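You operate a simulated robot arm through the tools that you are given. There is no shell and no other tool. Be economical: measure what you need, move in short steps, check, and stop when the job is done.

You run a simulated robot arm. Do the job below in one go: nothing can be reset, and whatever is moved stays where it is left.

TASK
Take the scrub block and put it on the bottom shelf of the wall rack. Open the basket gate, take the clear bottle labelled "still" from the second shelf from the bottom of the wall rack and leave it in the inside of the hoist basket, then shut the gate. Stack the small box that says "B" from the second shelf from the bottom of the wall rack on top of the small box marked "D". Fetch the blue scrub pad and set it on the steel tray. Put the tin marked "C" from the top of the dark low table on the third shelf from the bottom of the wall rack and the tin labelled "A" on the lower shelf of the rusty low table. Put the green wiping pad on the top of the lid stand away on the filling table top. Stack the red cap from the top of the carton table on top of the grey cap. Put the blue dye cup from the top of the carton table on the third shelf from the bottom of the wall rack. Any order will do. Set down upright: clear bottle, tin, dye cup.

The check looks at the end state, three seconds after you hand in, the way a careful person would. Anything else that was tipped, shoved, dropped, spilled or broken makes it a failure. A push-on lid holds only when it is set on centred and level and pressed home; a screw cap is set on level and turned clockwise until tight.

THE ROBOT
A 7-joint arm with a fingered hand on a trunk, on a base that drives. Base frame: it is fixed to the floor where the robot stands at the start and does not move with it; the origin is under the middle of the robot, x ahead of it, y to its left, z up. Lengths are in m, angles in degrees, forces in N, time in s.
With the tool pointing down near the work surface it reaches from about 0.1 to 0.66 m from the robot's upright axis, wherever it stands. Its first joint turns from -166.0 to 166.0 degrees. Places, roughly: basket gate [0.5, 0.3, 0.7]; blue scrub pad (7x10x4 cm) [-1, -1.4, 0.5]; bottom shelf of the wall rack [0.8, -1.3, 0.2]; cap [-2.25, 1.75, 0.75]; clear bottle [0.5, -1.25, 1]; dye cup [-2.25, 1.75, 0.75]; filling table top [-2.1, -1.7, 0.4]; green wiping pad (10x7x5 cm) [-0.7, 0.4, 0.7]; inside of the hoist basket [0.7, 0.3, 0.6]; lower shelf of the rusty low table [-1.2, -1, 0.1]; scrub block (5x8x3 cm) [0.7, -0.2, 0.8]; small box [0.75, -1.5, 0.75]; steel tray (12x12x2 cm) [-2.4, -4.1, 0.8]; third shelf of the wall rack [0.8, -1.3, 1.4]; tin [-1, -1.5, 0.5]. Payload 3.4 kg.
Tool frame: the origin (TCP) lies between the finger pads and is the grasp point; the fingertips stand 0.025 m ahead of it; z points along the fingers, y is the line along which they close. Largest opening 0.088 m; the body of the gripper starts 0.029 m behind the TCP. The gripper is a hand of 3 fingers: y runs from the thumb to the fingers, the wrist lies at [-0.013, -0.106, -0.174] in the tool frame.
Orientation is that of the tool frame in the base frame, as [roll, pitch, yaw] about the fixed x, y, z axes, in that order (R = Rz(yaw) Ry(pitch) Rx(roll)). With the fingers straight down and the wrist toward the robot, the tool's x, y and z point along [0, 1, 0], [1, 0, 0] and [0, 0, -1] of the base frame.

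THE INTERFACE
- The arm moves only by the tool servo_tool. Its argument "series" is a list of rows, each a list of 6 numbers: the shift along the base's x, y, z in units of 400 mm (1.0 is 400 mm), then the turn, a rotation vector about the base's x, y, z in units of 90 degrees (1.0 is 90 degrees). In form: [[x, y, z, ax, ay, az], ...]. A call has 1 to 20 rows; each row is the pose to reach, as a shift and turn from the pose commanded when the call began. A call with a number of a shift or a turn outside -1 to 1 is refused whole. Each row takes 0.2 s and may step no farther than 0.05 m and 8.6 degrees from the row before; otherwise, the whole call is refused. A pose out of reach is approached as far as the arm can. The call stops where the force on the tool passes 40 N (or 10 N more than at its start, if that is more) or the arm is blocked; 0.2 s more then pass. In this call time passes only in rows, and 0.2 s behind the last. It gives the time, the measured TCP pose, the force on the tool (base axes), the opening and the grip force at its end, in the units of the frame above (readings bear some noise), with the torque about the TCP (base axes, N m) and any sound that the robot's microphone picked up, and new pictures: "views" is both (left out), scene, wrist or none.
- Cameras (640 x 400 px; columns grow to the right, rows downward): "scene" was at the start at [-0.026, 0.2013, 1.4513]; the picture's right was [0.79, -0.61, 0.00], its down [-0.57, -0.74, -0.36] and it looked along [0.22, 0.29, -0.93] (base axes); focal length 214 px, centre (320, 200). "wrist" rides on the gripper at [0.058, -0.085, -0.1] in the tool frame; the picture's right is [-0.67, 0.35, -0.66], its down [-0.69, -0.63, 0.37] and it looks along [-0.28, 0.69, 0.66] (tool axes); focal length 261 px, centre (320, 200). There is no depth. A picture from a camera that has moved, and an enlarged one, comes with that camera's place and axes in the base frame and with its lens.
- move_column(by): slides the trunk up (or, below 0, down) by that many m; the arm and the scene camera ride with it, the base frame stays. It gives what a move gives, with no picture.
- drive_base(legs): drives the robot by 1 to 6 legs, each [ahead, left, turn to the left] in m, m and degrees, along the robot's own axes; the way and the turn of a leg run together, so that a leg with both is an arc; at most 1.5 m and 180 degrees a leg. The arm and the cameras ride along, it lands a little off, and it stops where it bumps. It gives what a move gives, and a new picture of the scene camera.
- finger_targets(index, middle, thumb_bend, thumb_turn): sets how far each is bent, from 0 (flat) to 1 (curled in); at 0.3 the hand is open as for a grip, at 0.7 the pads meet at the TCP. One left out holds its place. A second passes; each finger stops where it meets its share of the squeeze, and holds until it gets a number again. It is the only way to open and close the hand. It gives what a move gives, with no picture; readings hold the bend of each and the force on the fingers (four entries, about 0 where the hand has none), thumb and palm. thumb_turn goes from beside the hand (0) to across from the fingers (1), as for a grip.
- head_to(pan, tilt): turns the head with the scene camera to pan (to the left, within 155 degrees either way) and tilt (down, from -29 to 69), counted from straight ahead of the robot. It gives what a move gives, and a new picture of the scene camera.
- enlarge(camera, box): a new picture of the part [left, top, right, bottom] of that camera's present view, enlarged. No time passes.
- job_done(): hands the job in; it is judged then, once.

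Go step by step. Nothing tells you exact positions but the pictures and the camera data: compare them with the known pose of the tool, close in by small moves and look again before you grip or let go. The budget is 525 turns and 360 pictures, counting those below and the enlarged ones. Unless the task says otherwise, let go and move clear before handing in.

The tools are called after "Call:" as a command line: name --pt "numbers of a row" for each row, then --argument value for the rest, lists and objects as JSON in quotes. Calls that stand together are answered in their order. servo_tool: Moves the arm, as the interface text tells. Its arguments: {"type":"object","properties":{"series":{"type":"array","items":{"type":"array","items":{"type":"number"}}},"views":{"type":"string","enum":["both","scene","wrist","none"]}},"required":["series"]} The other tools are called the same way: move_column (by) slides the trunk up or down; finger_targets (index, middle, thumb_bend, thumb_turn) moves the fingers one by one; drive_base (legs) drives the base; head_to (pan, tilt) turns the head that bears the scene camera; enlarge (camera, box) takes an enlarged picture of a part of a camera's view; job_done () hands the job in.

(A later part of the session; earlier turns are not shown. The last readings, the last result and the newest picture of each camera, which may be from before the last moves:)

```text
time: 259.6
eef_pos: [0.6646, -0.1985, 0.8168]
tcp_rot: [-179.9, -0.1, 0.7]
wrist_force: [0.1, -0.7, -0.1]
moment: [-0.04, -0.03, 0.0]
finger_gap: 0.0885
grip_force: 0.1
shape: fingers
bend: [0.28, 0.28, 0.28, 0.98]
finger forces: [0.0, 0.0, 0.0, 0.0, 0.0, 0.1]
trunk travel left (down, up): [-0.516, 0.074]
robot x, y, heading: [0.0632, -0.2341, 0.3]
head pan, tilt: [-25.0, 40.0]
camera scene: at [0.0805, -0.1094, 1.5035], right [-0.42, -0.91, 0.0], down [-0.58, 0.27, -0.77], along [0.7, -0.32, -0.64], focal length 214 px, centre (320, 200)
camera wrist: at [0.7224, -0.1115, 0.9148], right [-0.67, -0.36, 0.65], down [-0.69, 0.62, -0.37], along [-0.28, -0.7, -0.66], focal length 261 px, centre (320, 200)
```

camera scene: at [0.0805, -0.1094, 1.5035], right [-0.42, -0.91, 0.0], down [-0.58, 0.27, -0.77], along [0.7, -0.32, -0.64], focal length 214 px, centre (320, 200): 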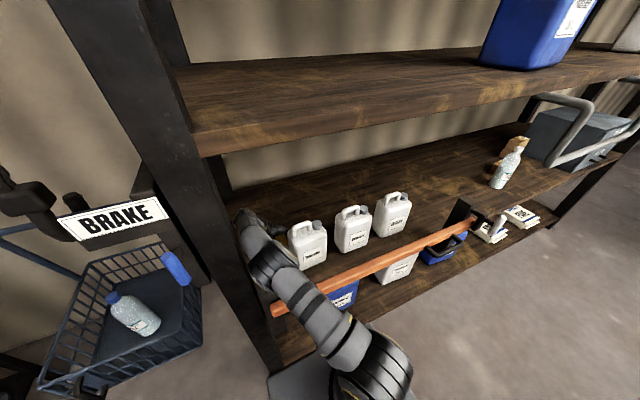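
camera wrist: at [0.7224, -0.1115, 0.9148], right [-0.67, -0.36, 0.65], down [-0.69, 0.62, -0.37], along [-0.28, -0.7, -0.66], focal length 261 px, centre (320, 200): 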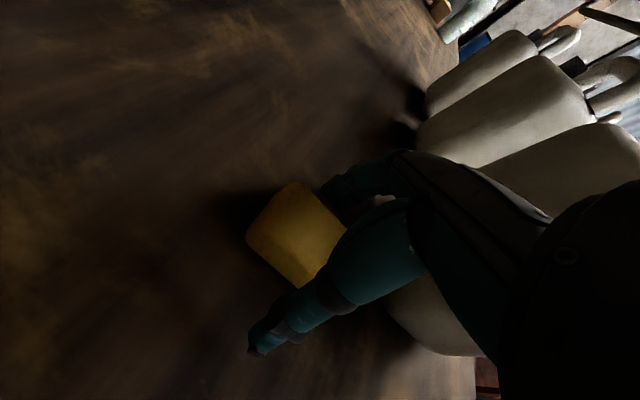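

Call:
finger_targets --index 0.65 --middle 0.65 --thumb_bend 0.65

Call:
servo_tool --pt "0 0 0.08 0 0 0" --pt "0 0 0.16 0 0 0" --pt "0 0 0.26 0 0 0" --views "both"

```text
time: 260.6
eef_pos: [0.6647, -0.1991, 0.816]
tcp_rot: [-179.9, -0.1, 0.7]
wrist_force: [-0.5, -0.1, 1.1]
moment: [-0.07, 0.01, -0.01]
finger_gap: 0.0378
grip_force: 13.6
shape: fingers
bend: [0.54, 0.57, 0.52, 0.96]
finger forces: [6.8, 6.8, 0.1, 0.0, 13.0, 0.0]
trunk travel left (down, up): [-0.516, 0.074]
robot x, y, heading: [0.0624, -0.2357, 0.2]
head pan, tilt: [-25.0, 40.0]
```

```text
time: 261.4
eef_pos: [0.6648, -0.1983, 0.9193]
tcp_rot: [-179.8, 0.0, 0.7]
wrist_force: [-0.8, 0.0, -0.3]
moment: [-0.01, -0.01, 0.01]
finger_gap: 0.0376
grip_force: 13.2
shape: fingers
bend: [0.54, 0.57, 0.52, 0.96]
finger forces: [6.7, 6.4, 0.1, 0.0, 13.3, 0.0]
trunk travel left (down, up): [-0.516, 0.074]
robot x, y, heading: [0.0588, -0.2305, 0.3]
head pan, tilt: [-25.0, 40.0]
camera scene: at [0.0803, -0.1095, 1.5034], right [-0.42, -0.91, 0.0], down [-0.58, 0.27, -0.77], along [0.7, -0.32, -0.64], focal length 214 px, centre (320, 200)
camera wrist: at [0.7216, -0.1114, 1.0184], right [-0.67, -0.36, 0.65], down [-0.69, 0.62, -0.36], along [-0.28, -0.7, -0.66], focal length 261 px, centre (320, 200)
```

scene: 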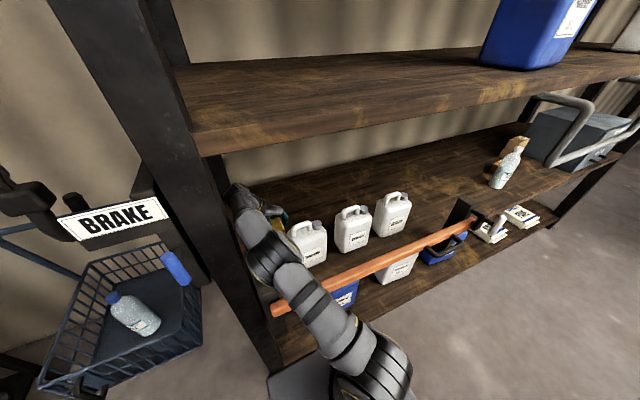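
wrist: 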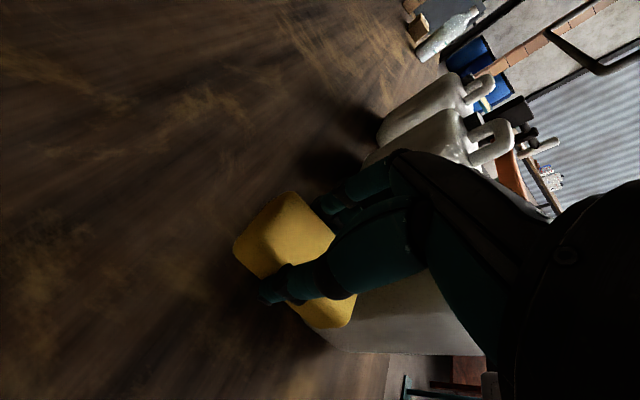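

Block lifted. Exit the shelf.

Call:
servo_tool --pt "0 -0.03 0.1 0 0 0" --pt "0 -0.06 0.2 0 0 0" --pt "0 -0.12 0.3 0 0 0" --pt "-0.02 -0.22 0.34 0 0 0" --pt "-0.05 -0.33 0.34 0 0 0" --pt "-0.1 -0.43 0.34 0 0 0" --views "none"

Call:
drive_base --legs '[[0, -0.3, 0], [-0.1, -0.2, 0]]'

```text
time: 262.9
eef_pos: [0.6236, -0.3718, 1.0554]
tcp_rot: [-179.9, -0.1, 0.7]
wrist_force: [-0.3, 0.1, 0.1]
moment: [0.0, 0.01, -0.01]
finger_gap: 0.0379
grip_force: 13.3
shape: fingers
bend: [0.54, 0.57, 0.52, 0.96]
finger forces: [6.7, 6.3, 0.0, 0.1, 13.3, 0.0]
trunk travel left (down, up): [-0.516, 0.074]
robot x, y, heading: [0.0651, -0.2321, 0.2]
head pan, tilt: [-25.0, 40.0]
```

```text
time: 266.2
eef_pos: [0.5261, -0.8756, 1.0552]
tcp_rot: [-179.9, -0.3, 0.7]
wrist_force: [0.1, -0.5, -1.2]
moment: [0.0, 0.01, 0.02]
finger_gap: 0.0382
grip_force: 13.2
shape: fingers
bend: [0.54, 0.57, 0.52, 0.96]
finger forces: [6.8, 6.4, 0.1, 0.1, 13.3, 0.0]
trunk travel left (down, up): [-0.516, 0.074]
robot x, y, heading: [-0.0319, -0.7354, 0.3]
head pan, tilt: [-25.0, 40.0]
camera scene: at [-0.0173, -0.6147, 1.5035], right [-0.42, -0.91, 0.0], down [-0.58, 0.27, -0.77], along [0.7, -0.32, -0.64], focal length 214 px, centre (320, 200)
```

scene: 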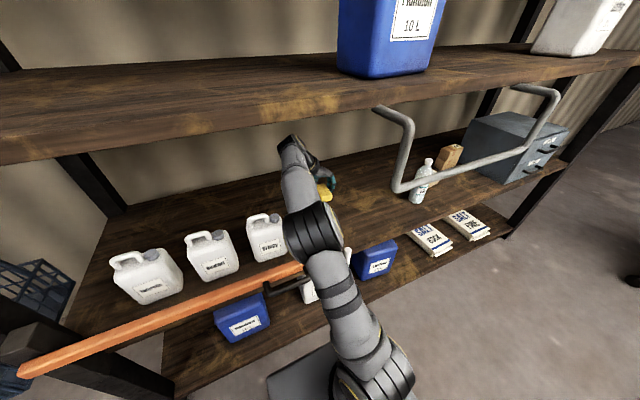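

Call:
servo_tool --pt "-0.06 0.02 0.03 0 0 0.083" --pt "-0.12 0.04 0.05 0 0 0.167" --pt "-0.18 0.06 0.05 0 0 0.25" --pt "-0.24 0.08 0.05 0 0 0.333" --pt "-0.3 0.1 0.05 0 0 0.417" --pt "-0.34 0.12 0.05 0 0 0.5" --pt "-0.36 0.14 0.05 0 0 0.583" --pt "-0.37 0.15 0.05 0 0 0.667" --pt "-0.37 0.16 0.05 0 0 0.75" --pt "-0.37 0.17 0.05 0 0 0.833" --pt "-0.37 0.18 0.05 0 0 0.917" --pt "-0.37 0.18 0.05 0 0 1.0" --views "none"

Call:
drive_base --legs '[[-0.13, -0.1, 0], [0, -0.45, 0]]'

Call:
head_to --pan 0 --tilt 45

```text
time: 268.8
eef_pos: [0.3791, -0.803, 1.0756]
tcp_rot: [-179.8, -0.1, 90.8]
wrist_force: [0.8, -0.1, -1.0]
moment: [0.02, -0.01, -0.02]
finger_gap: 0.0378
grip_force: 12.8
shape: fingers
bend: [0.54, 0.57, 0.52, 0.96]
finger forces: [6.8, 6.2, 0.0, 0.0, 13.2, 0.1]
trunk travel left (down, up): [-0.516, 0.074]
robot x, y, heading: [-0.0374, -0.7354, 0.1]
head pan, tilt: [-25.0, 40.0]
```

```text
time: 272.6
eef_pos: [0.2526, -1.356, 1.0759]
tcp_rot: [-179.9, 0.0, 90.8]
wrist_force: [-0.4, -0.1, -0.4]
moment: [0.0, 0.0, 0.02]
finger_gap: 0.0377
grip_force: 12.8
shape: fingers
bend: [0.54, 0.57, 0.52, 0.96]
finger forces: [6.7, 6.1, 0.0, 0.0, 13.3, 0.0]
trunk travel left (down, up): [-0.516, 0.074]
robot x, y, heading: [-0.1614, -1.2868, 0.4]
head pan, tilt: [-25.0, 40.0]
camera scene: at [-0.143, -1.1676, 1.5035], right [-0.42, -0.91, 0.0], down [-0.58, 0.27, -0.77], along [0.7, -0.32, -0.64], focal length 214 px, centre (320, 200)
```

scene: 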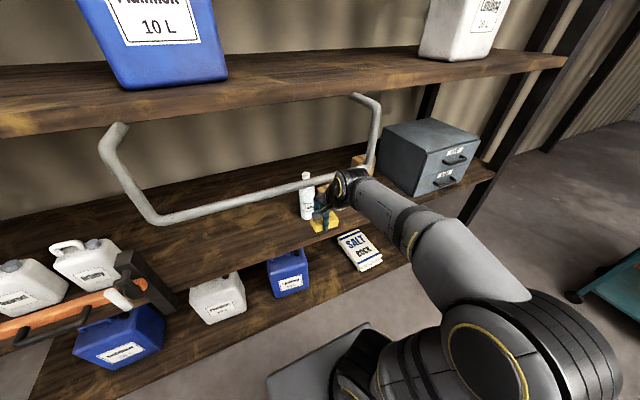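

```text
time: 273.5
eef_pos: [0.2531, -1.3559, 1.0763]
tcp_rot: [-179.9, -0.1, 90.8]
wrist_force: [0.4, -0.1, -1.5]
moment: [0.0, 0.01, 0.01]
finger_gap: 0.0379
grip_force: 12.8
shape: fingers
bend: [0.54, 0.57, 0.52, 0.96]
finger forces: [6.7, 6.1, 0.1, 0.0, 13.3, 0.0]
trunk travel left (down, up): [-0.516, 0.074]
robot x, y, heading: [-0.1554, -1.2843, 0.2]
head pan, tilt: [0.0, 45.0]
camera scene: at [-0.1389, -1.1313, 1.4962], right [0.0, -1.0, 0.0], down [-0.71, 0.0, -0.71], along [0.71, 0.0, -0.71], focal length 214 px, centre (320, 200)
```

scene: 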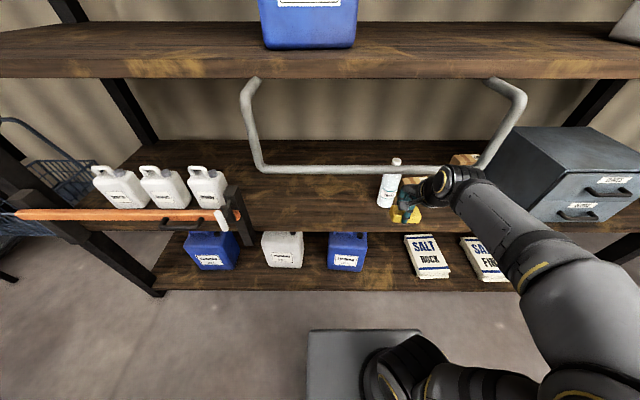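

Free spot on the bottom shelf between the blue can and the SALT ROCK bag (~0.49,-1.56). Align, lower column.

Call:
drive_base --legs '[[0, -0.21, 0]]'

Call:
move_column --by -0.5

Call:
servo_tool --pt "0.02 0 -0.1 0 0 0" --pt "0.02 0 -0.2 0 0 0" --pt "0.02 0 -0.3 0 0 0" --pt "0.02 0 -0.4 0 0 0" --pt "0.02 0 -0.5 0 0 0" --pt "0.02 0 -0.6 0 0 0" --views "both"

```text
time: 275.1
eef_pos: [0.2546, -1.57, 1.0761]
tcp_rot: [-179.9, 0.0, 90.7]
wrist_force: [-0.3, -0.1, 0.2]
moment: [-0.01, 0.0, -0.04]
finger_gap: 0.038
grip_force: 12.8
shape: fingers
bend: [0.54, 0.57, 0.52, 0.96]
finger forces: [6.7, 6.2, 0.1, 0.0, 13.3, 0.0]
trunk travel left (down, up): [-0.516, 0.074]
robot x, y, heading: [-0.157, -1.4963, 0.1]
head pan, tilt: [0.0, 45.0]
camera scene: at [-0.138, -1.3448, 1.4963], right [0.01, -1.0, 0.0], down [-0.71, 0.0, -0.71], along [0.71, 0.0, -0.71], focal length 214 px, centre (320, 200)
```

scene: 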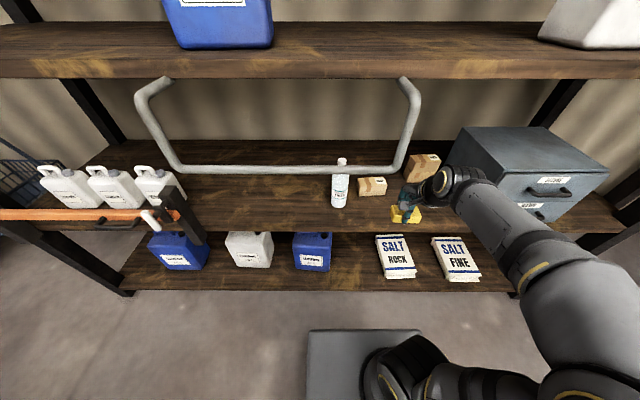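

```text
refused: -0.5 is not a number from -0.4 to 0.4
```

```text
time: 276.5
eef_pos: [0.2613, -1.5695, 0.8354]
tcp_rot: [-179.9, 0.0, 90.8]
wrist_force: [0.6, -0.6, 0.4]
moment: [0.0, 0.02, 0.0]
finger_gap: 0.0375
grip_force: 12.6
shape: fingers
bend: [0.55, 0.58, 0.52, 0.96]
finger forces: [6.5, 5.8, 0.0, 0.0, 13.0, 0.1]
trunk travel left (down, up): [-0.516, 0.074]
robot x, y, heading: [-0.1606, -1.502, 0.3]
head pan, tilt: [0.0, 45.0]
camera scene: at [-0.1376, -1.3439, 1.4962], right [0.01, -1.0, 0.0], down [-0.71, 0.0, -0.71], along [0.71, 0.0, -0.71], focal length 214 px, centre (320, 200)
camera wrist: at [0.1773, -1.5106, 0.9337], right [0.36, -0.66, 0.65], down [-0.62, -0.69, -0.36], along [0.7, -0.27, -0.66], focal length 261 px, centre (320, 200)
```

scene: 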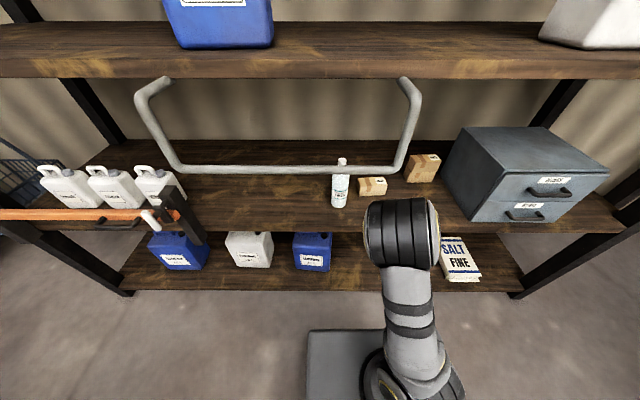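
wrist: 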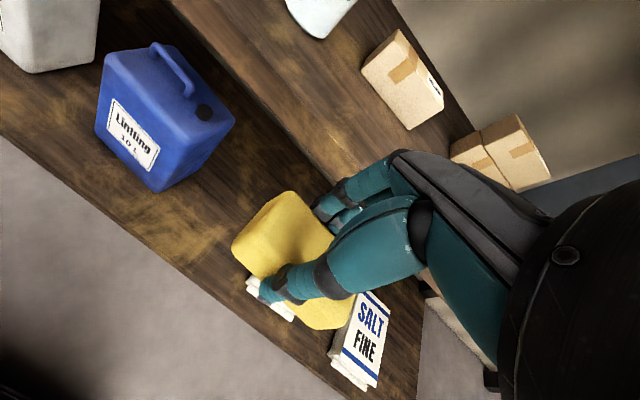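

Call:
move_column --by -0.4

Call:
move_column --by -0.1

Call:
servo_tool --pt "0 0 -0.05 0 0 0" --pt "0 0 -0.1 0 0 0" --views "both"

```text
time: 280.4
eef_pos: [0.2618, -1.5693, 0.435]
tcp_rot: [-179.8, -0.2, 90.9]
wrist_force: [0.1, -0.2, -0.2]
moment: [-0.01, 0.01, 0.01]
finger_gap: 0.0375
grip_force: 12.6
shape: fingers
bend: [0.55, 0.58, 0.52, 0.96]
finger forces: [6.6, 5.9, 0.1, 0.1, 12.9, 0.0]
trunk travel left (down, up): [-0.116, 0.474]
robot x, y, heading: [-0.1584, -1.5048, 0.5]
head pan, tilt: [0.0, 45.0]
```

```text
time: 281.7
eef_pos: [0.2618, -1.5689, 0.3351]
tcp_rot: [-179.9, -0.1, 90.9]
wrist_force: [0.6, 0.4, -0.2]
moment: [0.0, 0.01, 0.01]
finger_gap: 0.0375
grip_force: 12.4
shape: fingers
bend: [0.55, 0.58, 0.52, 0.96]
finger forces: [6.6, 5.9, 0.0, 0.0, 13.0, 0.1]
trunk travel left (down, up): [-0.016, 0.574]
robot x, y, heading: [-0.1601, -1.5005, -0.0]
head pan, tilt: [0.0, 45.0]
```

```text
time: 282.3
eef_pos: [0.2609, -1.5693, 0.2962]
tcp_rot: [-179.9, -0.2, 90.8]
wrist_force: [1.1, -0.2, 0.0]
moment: [-0.03, 0.01, 0.02]
finger_gap: 0.0378
grip_force: 13.6
shape: fingers
bend: [0.55, 0.58, 0.52, 0.96]
finger forces: [6.6, 5.9, 0.0, 0.0, 12.9, 0.0]
trunk travel left (down, up): [-0.016, 0.574]
robot x, y, heading: [-0.1575, -1.5017, 0.5]
head pan, tilt: [0.0, 45.0]
camera scene: at [-0.138, -1.3442, 0.9962], right [0.01, -1.0, 0.0], down [-0.71, 0.0, -0.71], along [0.71, 0.0, -0.71], focal length 214 px, centre (320, 200)
camera wrist: at [0.1775, -1.5109, 0.3942], right [0.36, -0.67, 0.65], down [-0.62, -0.69, -0.37], along [0.7, -0.27, -0.66], focal length 261 px, centre (320, 200)
```

scene: 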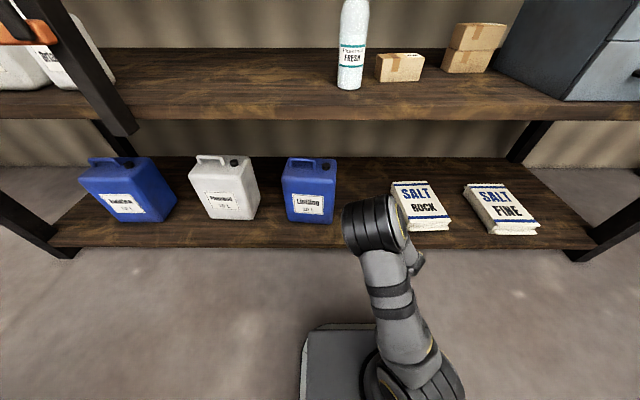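
wrist: 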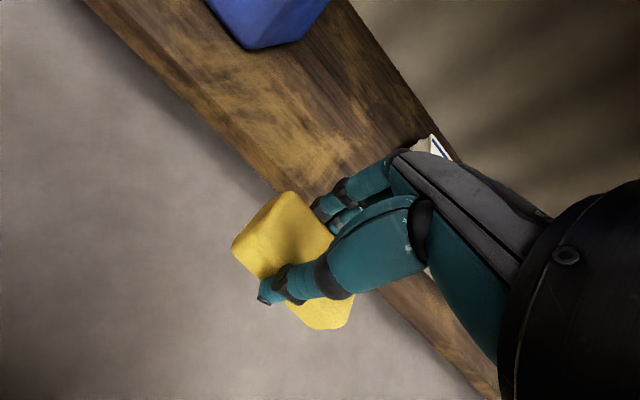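

Call:
drive_base --legs '[[0.14, 0, 0]]'

Call:
servo_tool --pt "0.08 0.01 0 0 0 0" --pt "0.16 0.02 0 0 0 0" --pt "0.24 0.02 -0.03 0 0 0" --pt "0.24 0.02 -0.12 0 0 0" --views "both"

```text
time: 283.6
eef_pos: [0.402, -1.5692, 0.2948]
tcp_rot: [-179.9, -0.2, 90.8]
wrist_force: [0.3, -0.4, -0.2]
moment: [0.01, 0.0, 0.0]
finger_gap: 0.0375
grip_force: 12.7
shape: fingers
bend: [0.55, 0.58, 0.52, 0.96]
finger forces: [6.7, 5.9, 0.0, 0.0, 12.9, 0.1]
trunk travel left (down, up): [-0.016, 0.574]
robot x, y, heading: [-0.016, -1.4973, 0.6]
head pan, tilt: [0.0, 45.0]
camera scene: at [0.0019, -1.3435, 0.9962], right [0.0, -1.0, 0.0], down [-0.71, 0.0, -0.71], along [0.71, 0.0, -0.71], focal length 214 px, centre (320, 200)
```

scene: 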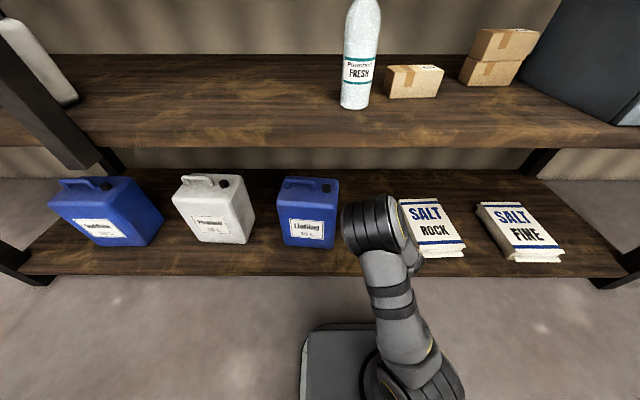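

```text
time: 284.6
eef_pos: [0.4974, -1.5593, 0.249]
tcp_rot: [-180.0, -0.2, 90.8]
wrist_force: [0.4, -0.8, 0.1]
moment: [0.03, 0.01, 0.02]
finger_gap: 0.0376
grip_force: 12.5
shape: fingers
bend: [0.55, 0.58, 0.52, 0.96]
finger forces: [6.5, 5.9, 0.1, 0.1, 12.9, 0.0]
trunk travel left (down, up): [-0.016, 0.574]
robot x, y, heading: [-0.019, -1.5023, 0.1]
head pan, tilt: [0.0, 45.0]
camera scene: at [0.0018, -1.3435, 0.9962], right [0.0, -1.0, 0.0], down [-0.71, 0.0, -0.71], along [0.71, 0.0, -0.71], focal length 214 px, centre (320, 200)
camera wrist: at [0.4128, -1.5015, 0.3467], right [0.36, -0.67, 0.65], down [-0.62, -0.69, -0.37], along [0.7, -0.27, -0.66], focal length 261 px, centre (320, 200)
```

scene: 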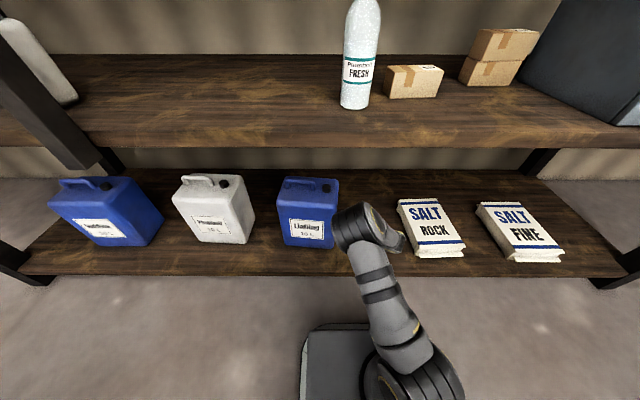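
wrist: 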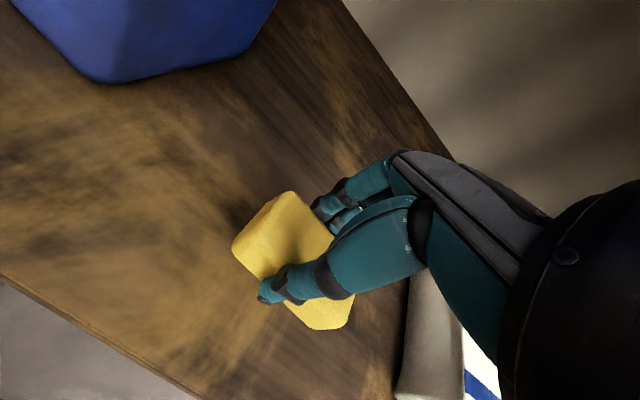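

Call:
servo_tool --pt "0 0 -0.05 0 0 0" --pt "0 0 -0.09 0 0 0" --pt "0 0 -0.13 0 0 0" --pt "0 0 -0.17 0 0 0" --pt "0 0 -0.2 0 0 0" --pt "0 0 -0.23 0 0 0" --pt "0 0 -0.26 0 0 0" --views "both"

```text
time: 285.8
eef_pos: [0.502, -1.5604, 0.1788]
tcp_rot: [179.2, -0.3, 90.7]
wrist_force: [-12.2, 3.6, 29.3]
moment: [0.03, 0.14, 0.07]
finger_gap: 0.0388
grip_force: 18.7
shape: fingers
bend: [0.58, 0.59, 0.52, 0.95]
finger forces: [4.6, 9.0, 0.0, 0.1, 23.0, 0.1]
trunk travel left (down, up): [-0.016, 0.574]
robot x, y, heading: [-0.0196, -1.5022, 0.4]
head pan, tilt: [0.0, 45.0]
stopped in row 5: the force on the tool passed its limit at 53 N (the readings are from after the stop); the commanded pose is now the measured one
camera scene: at [-0.0004, -1.3432, 0.9966], right [0.01, -1.0, 0.0], down [-0.71, 0.0, -0.71], along [0.71, 0.0, -0.71], focal length 214 px, centre (320, 200)
camera wrist: at [0.4158, -1.5025, 0.2759], right [0.35, -0.67, 0.66], down [-0.62, -0.69, -0.38], along [0.71, -0.27, -0.65], focal length 261 px, centre (320, 200)
```

scene: 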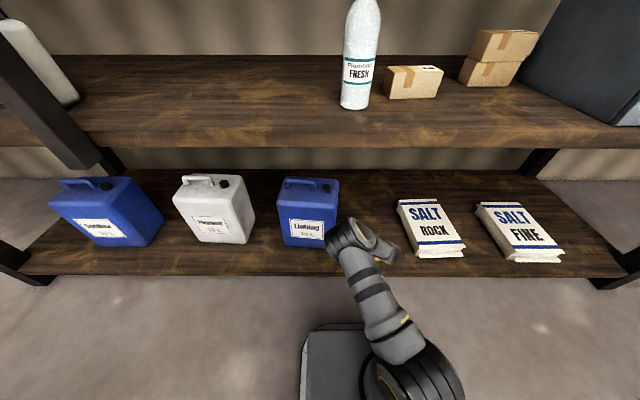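
wrist: 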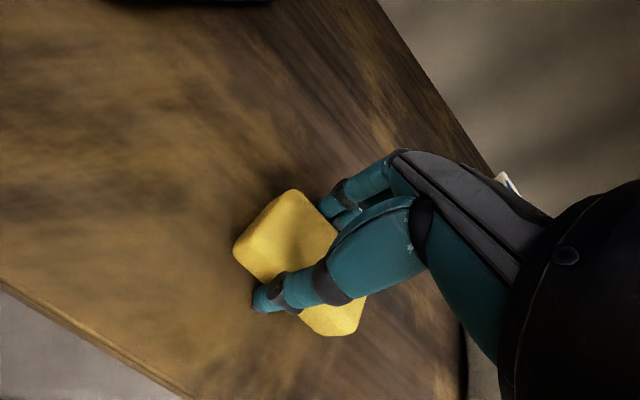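

On the shelf. Ease and release, then retreat upward and out.

Call:
servo_tool --pt "-0.005 0 0.01 0 0 0" --views "none"

Call:
finger_targets --index 0.25 --middle 0.25 --thumb_bend 0.25

Call:
servo_tool --pt "0 0 0.08 0 0 0" --pt "0 0 0.18 0 0 0" --pt "0 0 0.28 0 0 0" --pt "-0.1 0 0.3 0 0 0" --pt "-0.2 0 0.3 0 0 0" --views "both"

```text
time: 286.2
eef_pos: [0.5, -1.56, 0.1791]
tcp_rot: [179.6, -0.1, 90.8]
wrist_force: [-1.7, 0.3, 11.7]
moment: [-0.03, -0.17, 0.02]
finger_gap: 0.0385
grip_force: 15.4
shape: fingers
bend: [0.56, 0.58, 0.52, 0.95]
finger forces: [6.7, 7.1, 0.0, 0.0, 16.1, 0.0]
trunk travel left (down, up): [-0.016, 0.574]
robot x, y, heading: [-0.0199, -1.5003, 0.3]
head pan, tilt: [0.0, 45.0]
```

```text
time: 287.2
eef_pos: [0.4998, -1.5602, 0.1787]
tcp_rot: [179.5, -0.3, 90.9]
wrist_force: [-0.2, 0.6, -0.1]
moment: [-0.02, 0.0, 0.01]
finger_gap: 0.0939
grip_force: 0.0
shape: fingers
bend: [0.25, 0.25, 0.25, 0.97]
finger forces: [0.0, 0.0, 0.1, 0.0, 0.0, 0.0]
trunk travel left (down, up): [-0.016, 0.574]
robot x, y, heading: [-0.0163, -1.4994, 0.6]
head pan, tilt: [0.0, 45.0]
```

```text
time: 288.4
eef_pos: [0.4178, -1.5604, 0.2988]
tcp_rot: [179.5, -0.1, 90.7]
wrist_force: [0.3, 0.4, -0.7]
moment: [0.03, 0.02, -0.03]
finger_gap: 0.0944
grip_force: 0.1
shape: fingers
bend: [0.25, 0.25, 0.25, 0.97]
finger forces: [0.1, 0.1, 0.0, 0.0, 0.0, 0.1]
trunk travel left (down, up): [-0.016, 0.574]
robot x, y, heading: [-0.0141, -1.4989, 0.2]
head pan, tilt: [0.0, 45.0]
camera scene: at [0.0018, -1.3435, 0.9962], right [0.0, -1.0, 0.0], down [-0.71, 0.0, -0.71], along [0.71, 0.0, -0.71], focal length 214 px, centre (320, 200)
camera wrist: at [0.3329, -1.5016, 0.398], right [0.35, -0.67, 0.66], down [-0.62, -0.69, -0.37], along [0.7, -0.27, -0.66], focal length 261 px, centre (320, 200)
```

scene: 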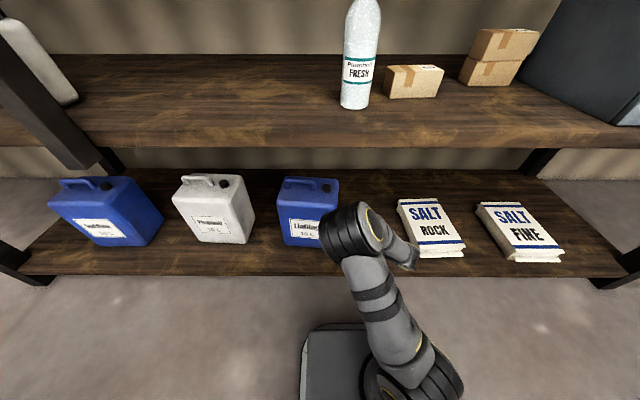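
wrist: 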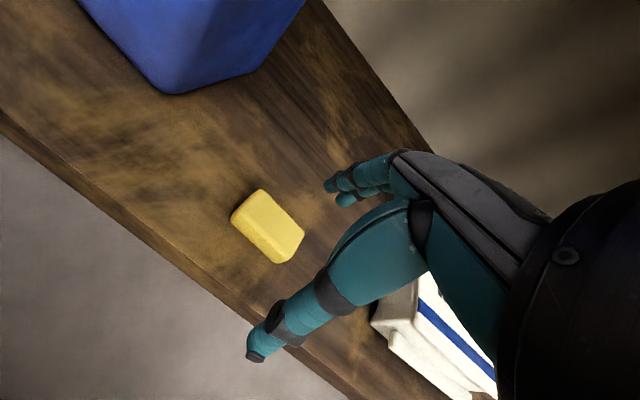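

Scrub block is placed. Next, back off and turn around to the low tables.

Call:
drive_base --legs '[[-0.17, 0, 0]]'

Call:
move_column --by 0.4

Call:
drive_base --legs '[[0, 0, 175]]'

Call:
head_to --pan 0 --tilt 40

```text
time: 289.8
eef_pos: [0.2488, -1.5605, 0.2996]
tcp_rot: [179.6, -0.3, 90.7]
wrist_force: [-0.1, 0.1, 0.8]
moment: [0.01, 0.0, 0.01]
finger_gap: 0.0942
grip_force: 0.1
shape: fingers
bend: [0.25, 0.25, 0.25, 0.97]
finger forces: [0.0, 0.1, 0.0, 0.0, 0.0, 0.1]
trunk travel left (down, up): [-0.016, 0.574]
robot x, y, heading: [-0.1904, -1.5016, 0.2]
head pan, tilt: [0.0, 45.0]
camera scene: at [-0.1685, -1.3443, 0.9962], right [0.0, -1.0, 0.0], down [-0.71, 0.0, -0.71], along [0.71, 0.0, -0.71], focal length 214 px, centre (320, 200)
```

scene: 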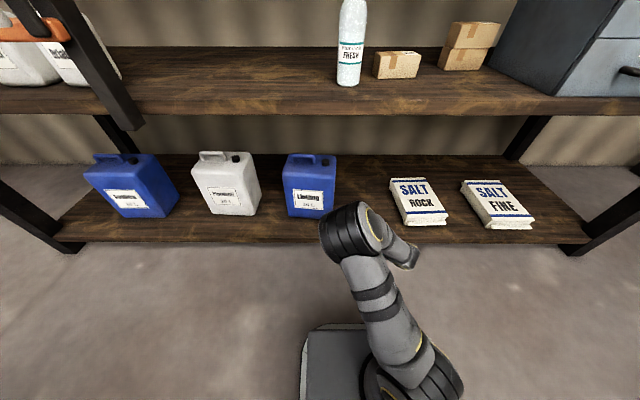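

```text
time: 293.7
eef_pos: [0.2476, -1.5623, 0.6991]
tcp_rot: [179.6, -0.1, 90.7]
wrist_force: [-0.5, 0.0, 0.1]
moment: [0.01, -0.03, 0.04]
finger_gap: 0.0943
grip_force: 0.1
shape: fingers
bend: [0.25, 0.25, 0.25, 0.97]
finger forces: [0.1, 0.0, 0.1, 0.0, 0.1, 0.1]
trunk travel left (down, up): [-0.416, 0.174]
robot x, y, heading: [-0.1906, -1.5009, 0.4]
head pan, tilt: [0.0, 45.0]
```

```text
time: 301.2
eef_pos: [-0.6192, -1.4081, 0.6998]
tcp_rot: [179.5, -0.1, -94.0]
wrist_force: [0.6, 0.2, 1.0]
moment: [-0.01, -0.02, -0.04]
finger_gap: 0.0942
grip_force: 0.1
shape: fingers
bend: [0.25, 0.25, 0.25, 0.97]
finger forces: [0.0, 0.1, 0.1, 0.0, 0.0, 0.1]
trunk travel left (down, up): [-0.416, 0.174]
robot x, y, heading: [-0.1908, -1.4988, 175.6]
head pan, tilt: [0.0, 45.0]
camera scene: at [-0.2222, -1.6584, 1.3962], right [0.08, 1.0, 0.0], down [0.71, -0.05, -0.71], along [-0.71, 0.05, -0.71], focal length 214 px, centre (320, 200)
```

scene: 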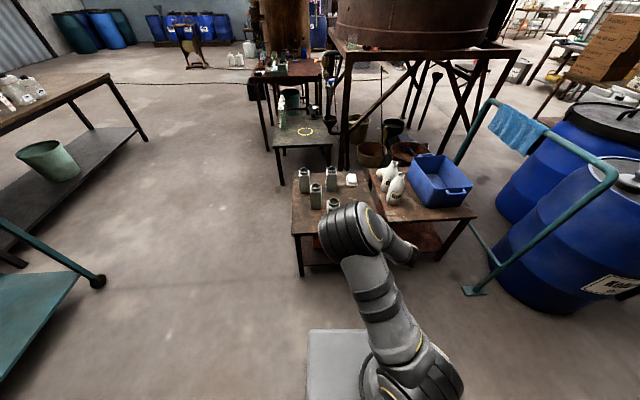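

```text
time: 301.9
eef_pos: [-0.6196, -1.4072, 0.7002]
tcp_rot: [179.6, -0.1, -93.9]
wrist_force: [0.2, 0.5, 0.5]
moment: [0.0, -0.02, 0.0]
finger_gap: 0.0941
grip_force: 0.2
shape: fingers
bend: [0.25, 0.25, 0.25, 0.97]
finger forces: [0.1, 0.1, 0.0, 0.0, 0.0, 0.0]
trunk travel left (down, up): [-0.416, 0.174]
robot x, y, heading: [-0.1875, -1.4979, 175.8]
head pan, tilt: [0.0, 40.0]
camera scene: at [-0.2259, -1.6581, 1.4034], right [0.08, 1.0, 0.0], down [0.64, -0.05, -0.77], along [-0.76, 0.06, -0.64], focal length 214 px, centre (320, 200)
```

scene: 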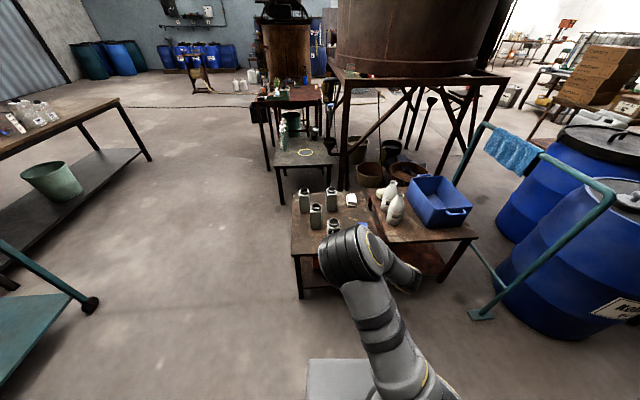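

Call:
enlarge --camera "scene" --box '[280, 170, 480, 300]'

Call:
enlarge --camera "scene" --box '[240, 70, 380, 210]'

```text
3.08 times, centred on (380, 235) of scene
camera zoom: at [-0.2259, -1.6581, 1.4034], right [0.08, 1.0, 0.0], down [0.64, -0.05, -0.77], along [-0.76, 0.06, -0.64], focal length 660 px, centre (135, 92)
```

zoom: 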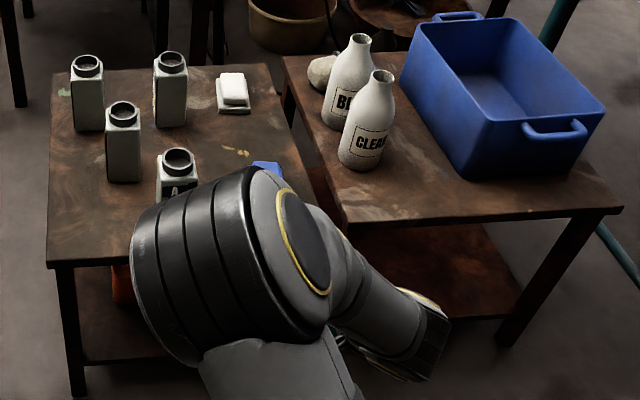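

```text
2.86 times, centred on (310, 140) of scene
camera zoom: at [-0.2259, -1.6581, 1.4034], right [0.08, 1.0, 0.0], down [0.64, -0.05, -0.77], along [-0.76, 0.06, -0.64], focal length 613 px, centre (349, 371)
```

zoom: 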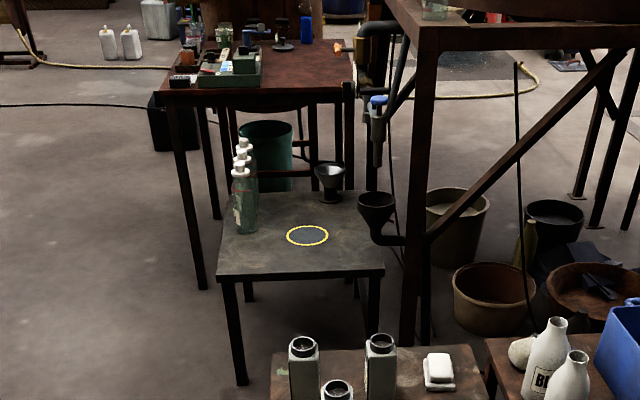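

Four tins: one shows "A". I need to find "C", so I'll look from another side.

Call:
drive_base --legs '[[0.05, 0.55, 0]]'

Call:
head_to --pan -30 --tilt 38

Call:
enlarge --camera "scene" --box '[240, 140, 440, 280]'

```text
time: 305.1
eef_pos: [-0.7112, -1.9586, 0.7003]
tcp_rot: [179.5, -0.1, -93.6]
wrist_force: [-0.3, 0.5, 0.0]
moment: [0.01, -0.03, 0.01]
finger_gap: 0.0943
grip_force: 0.0
shape: fingers
bend: [0.25, 0.25, 0.25, 0.97]
finger forces: [0.0, 0.0, 0.0, 0.0, 0.0, 0.0]
trunk travel left (down, up): [-0.416, 0.174]
robot x, y, heading: [-0.2802, -2.0518, 176.2]
head pan, tilt: [0.0, 40.0]
camera scene: at [-0.3155, -2.2075, 1.4034], right [0.07, 1.0, 0.0], down [0.64, -0.04, -0.77], along [-0.76, 0.05, -0.64], focal length 214 px, centre (320, 200)
```

scene: 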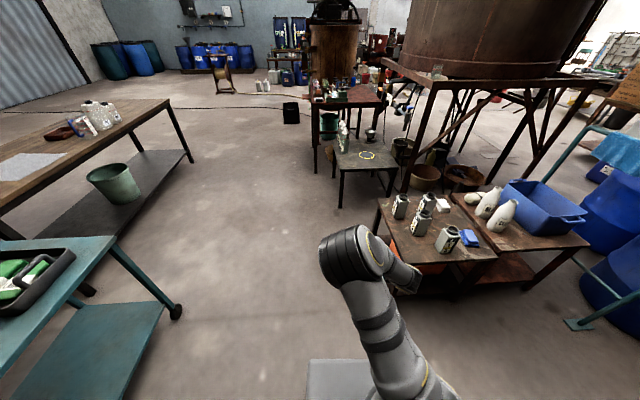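

```text
time: 306.1
eef_pos: [-0.7108, -1.9586, 0.7002]
tcp_rot: [179.7, -0.1, -93.6]
wrist_force: [-0.6, 0.2, -0.2]
moment: [0.0, 0.01, -0.02]
finger_gap: 0.0942
grip_force: 0.1
shape: fingers
bend: [0.25, 0.25, 0.25, 0.97]
finger forces: [0.1, 0.0, 0.0, 0.0, 0.0, 0.0]
trunk travel left (down, up): [-0.416, 0.174]
robot x, y, heading: [-0.2799, -2.0517, 175.9]
head pan, tilt: [-30.0, 38.0]
camera scene: at [-0.3023, -2.1653, 1.4064], right [0.56, 0.83, 0.0], down [0.51, -0.34, -0.79], along [-0.65, 0.44, -0.62], focal length 214 px, centre (320, 200)
```

scene: 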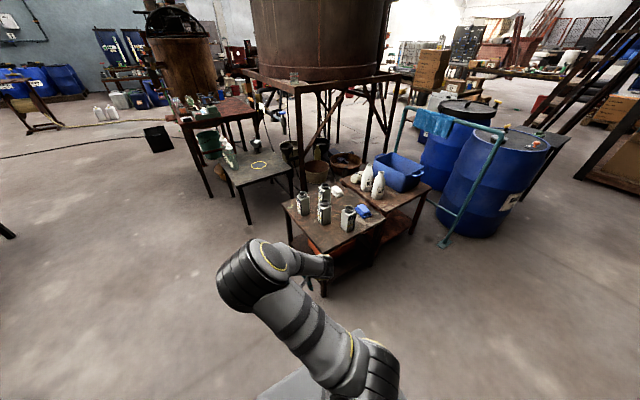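

```text
2.86 times, centred on (340, 210) of scene
camera zoom: at [-0.3023, -2.1653, 1.4064], right [0.56, 0.83, 0.0], down [0.51, -0.34, -0.79], along [-0.65, 0.44, -0.62], focal length 613 px, centre (263, 171)
```

zoom: 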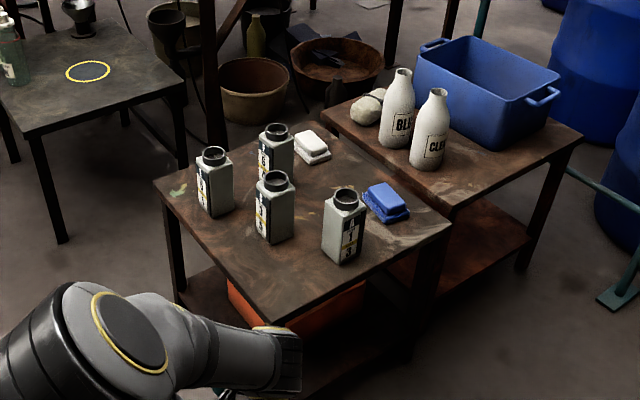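

Call:
enlarge --camera "scene" --box '[295, 175, 375, 240]'

```text
6.15 times, centred on (335, 208) of scene
camera zoom: at [-0.3023, -2.1653, 1.4064], right [0.56, 0.83, 0.0], down [0.51, -0.34, -0.79], along [-0.65, 0.44, -0.62], focal length 1320 px, centre (228, 154)
```

zoom: 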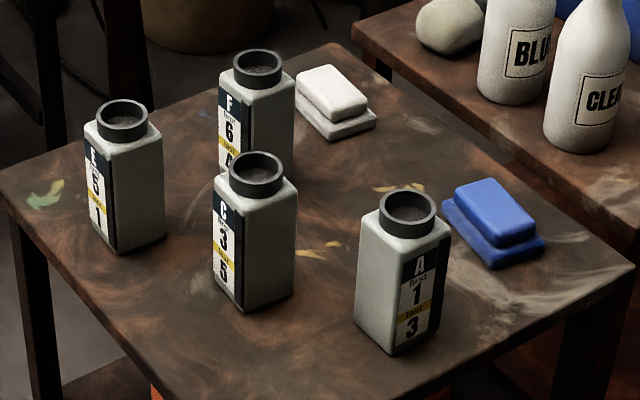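

Labels: front tin is A (first 1), middle one is C (first 3), others E and F. Blue pad at about (-1.0,-1.36). I'll start with the blue pad... first position in front of the table, hand raised.

Call:
move_column --by 0.15

Call:
drive_base --legs '[[0, 0, 4], [0.12, -0.66, 0]]'

Call:
head_to --pan -5 --tilt 55

Call:
servo_tool --pt "0 0.0 0.01 0 0 0" --views "wrist"

```text
time: 307.8
eef_pos: [-0.7106, -1.9589, 0.8501]
tcp_rot: [179.6, -0.1, -93.6]
wrist_force: [-0.1, 0.4, -0.6]
moment: [-0.01, -0.03, 0.0]
finger_gap: 0.094
grip_force: 0.1
shape: fingers
bend: [0.25, 0.25, 0.25, 0.97]
finger forces: [0.0, 0.0, 0.0, 0.0, 0.1, 0.1]
trunk travel left (down, up): [-0.566, 0.024]
robot x, y, heading: [-0.2831, -2.0509, 176.0]
head pan, tilt: [-30.0, 38.0]
```

```text
time: 312.0
eef_pos: [-0.8353, -1.3289, 0.8505]
tcp_rot: [179.7, -0.3, -89.9]
wrist_force: [0.5, -0.4, 0.9]
moment: [0.01, -0.02, 0.0]
finger_gap: 0.0941
grip_force: 0.0
shape: fingers
bend: [0.25, 0.25, 0.25, 0.97]
finger forces: [0.1, 0.0, 0.0, 0.0, 0.0, 0.0]
trunk travel left (down, up): [-0.566, 0.024]
robot x, y, heading: [-0.3993, -1.3889, 180.0]
head pan, tilt: [-30.0, 38.0]
camera scene: at [-0.414, -1.5075, 1.5565], right [0.5, 0.86, 0.0], down [0.53, -0.31, -0.79], along [-0.68, 0.4, -0.62], focal length 214 px, centre (320, 200)
```

scene: 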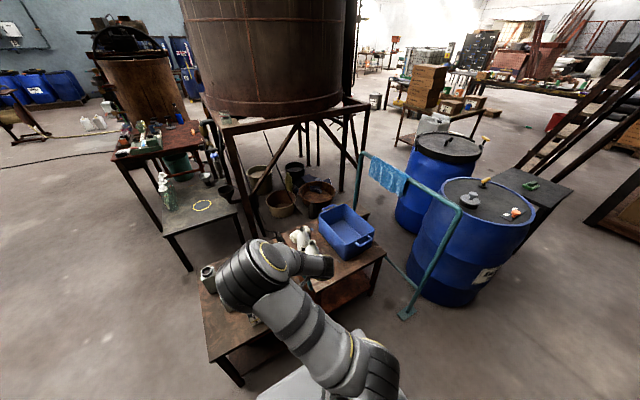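

```text
time: 312.9
eef_pos: [-0.8344, -1.3278, 0.8492]
tcp_rot: [179.7, -0.1, -89.9]
wrist_force: [-0.5, 0.2, -0.4]
moment: [0.0, -0.01, 0.01]
finger_gap: 0.0941
grip_force: 0.0
shape: fingers
bend: [0.25, 0.25, 0.25, 0.97]
finger forces: [0.0, 0.0, 0.0, 0.0, 0.0, 0.0]
trunk travel left (down, up): [-0.566, 0.024]
robot x, y, heading: [-0.3999, -1.3908, 179.8]
head pan, tilt: [-5.0, 55.0]
camera scene: at [-0.4113, -1.5447, 1.5328], right [0.09, 1.0, 0.0], down [0.82, -0.08, -0.57], along [-0.57, 0.05, -0.82], focal length 214 px, centre (320, 200)
```

scene: 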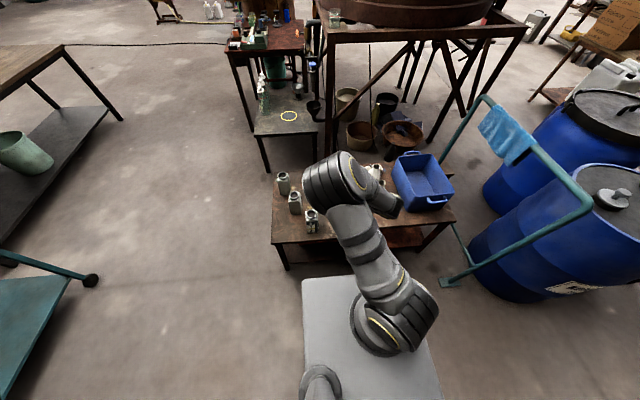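

```text
time: 313.2
eef_pos: [-0.8362, -1.3288, 0.8539]
tcp_rot: [179.5, -0.3, -89.8]
wrist_force: [0.0, 0.7, 0.2]
moment: [-0.02, 0.0, -0.03]
finger_gap: 0.0944
grip_force: 0.1
shape: fingers
bend: [0.25, 0.25, 0.25, 0.97]
finger forces: [0.1, 0.0, 0.1, 0.0, 0.1, 0.1]
trunk travel left (down, up): [-0.566, 0.024]
robot x, y, heading: [-0.3982, -1.3888, 179.8]
head pan, tilt: [-5.0, 55.0]
camera wrist: at [-0.7479, -1.3844, 0.952], right [-0.35, 0.67, 0.66], down [0.62, 0.69, -0.37], along [-0.7, 0.28, -0.66], focal length 261 px, centre (320, 200)
```

wrist: 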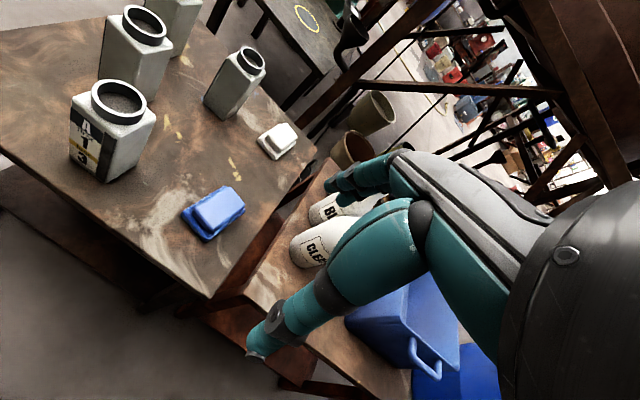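

Call:
enlarge --camera "wrist" --box '[150, 150, 290, 270]'

```text
3.33 times, centred on (220, 210) of wrist
camera zoom: at [-0.7479, -1.3844, 0.952], right [-0.35, 0.67, 0.66], down [0.62, 0.69, -0.37], along [-0.7, 0.28, -0.66], focal length 869 px, centre (653, 167)
```

zoom: 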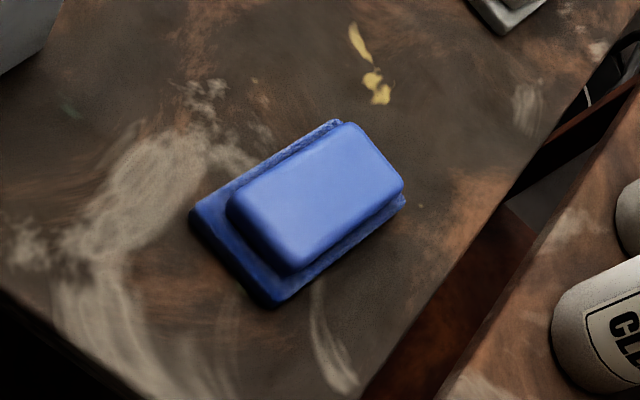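

Pad centre ≈(-1.015,-1.363), long axis near x. Rotate the hand to grip across its width, wrist on the +y side, and hover.

Call:
servo_tool --pt "-0.045 -0.008 0 0 0 0.088" --pt "-0.09 -0.016 0 0 0 0.176" --pt "-0.135 -0.024 -0.02 0 0 0.264" --pt "-0.18 -0.032 -0.06 0 0 0.352" --pt "-0.225 -0.04 -0.12 0 0 0.44" --pt "-0.27 -0.05 -0.2 0 0 0.528" --pt "-0.315 -0.06 -0.29 0 0 0.616" --pt "-0.36 -0.07 -0.38 0 0 0.704" --pt "-0.405 -0.08 -0.47 0 0 0.79" --pt "-0.4475 -0.084 -0.56 0 0 0.878" --views "both"

```text
time: 315.4
eef_pos: [-0.9713, -1.3739, 0.6651]
tcp_rot: [179.5, -0.2, -13.4]
wrist_force: [0.5, 0.4, -0.3]
moment: [0.01, -0.02, 0.0]
finger_gap: 0.0943
grip_force: 0.0
shape: fingers
bend: [0.25, 0.25, 0.25, 0.98]
finger forces: [0.0, 0.0, 0.0, 0.0, 0.0, 0.0]
out of reach, approached as far as the arm can: row 9, 10
trunk travel left (down, up): [-0.566, 0.024]
robot x, y, heading: [-0.3991, -1.3952, 179.9]
head pan, tilt: [-5.0, 55.0]
camera scene: at [-0.4113, -1.5445, 1.5328], right [0.09, 1.0, 0.0], down [0.82, -0.08, -0.57], along [-0.57, 0.05, -0.82], focal length 214 px, centre (320, 200)
camera wrist: at [-0.8934, -1.3024, 0.7636], right [-0.73, -0.18, 0.66], down [-0.52, 0.77, -0.37], along [-0.44, -0.61, -0.66], focal length 261 px, centre (320, 200)
```

scene: 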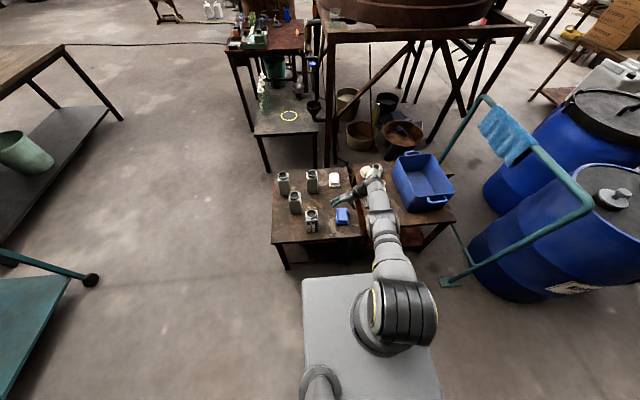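
wrist: 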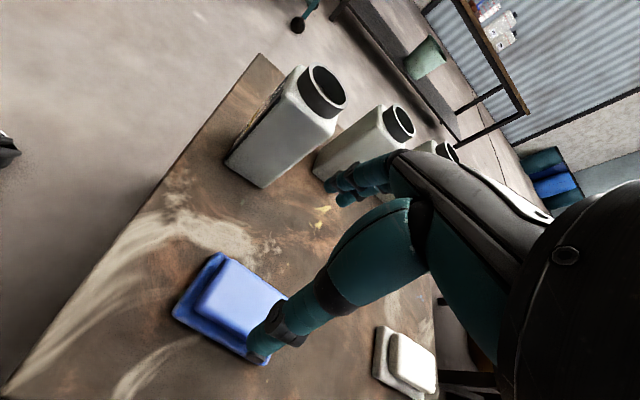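

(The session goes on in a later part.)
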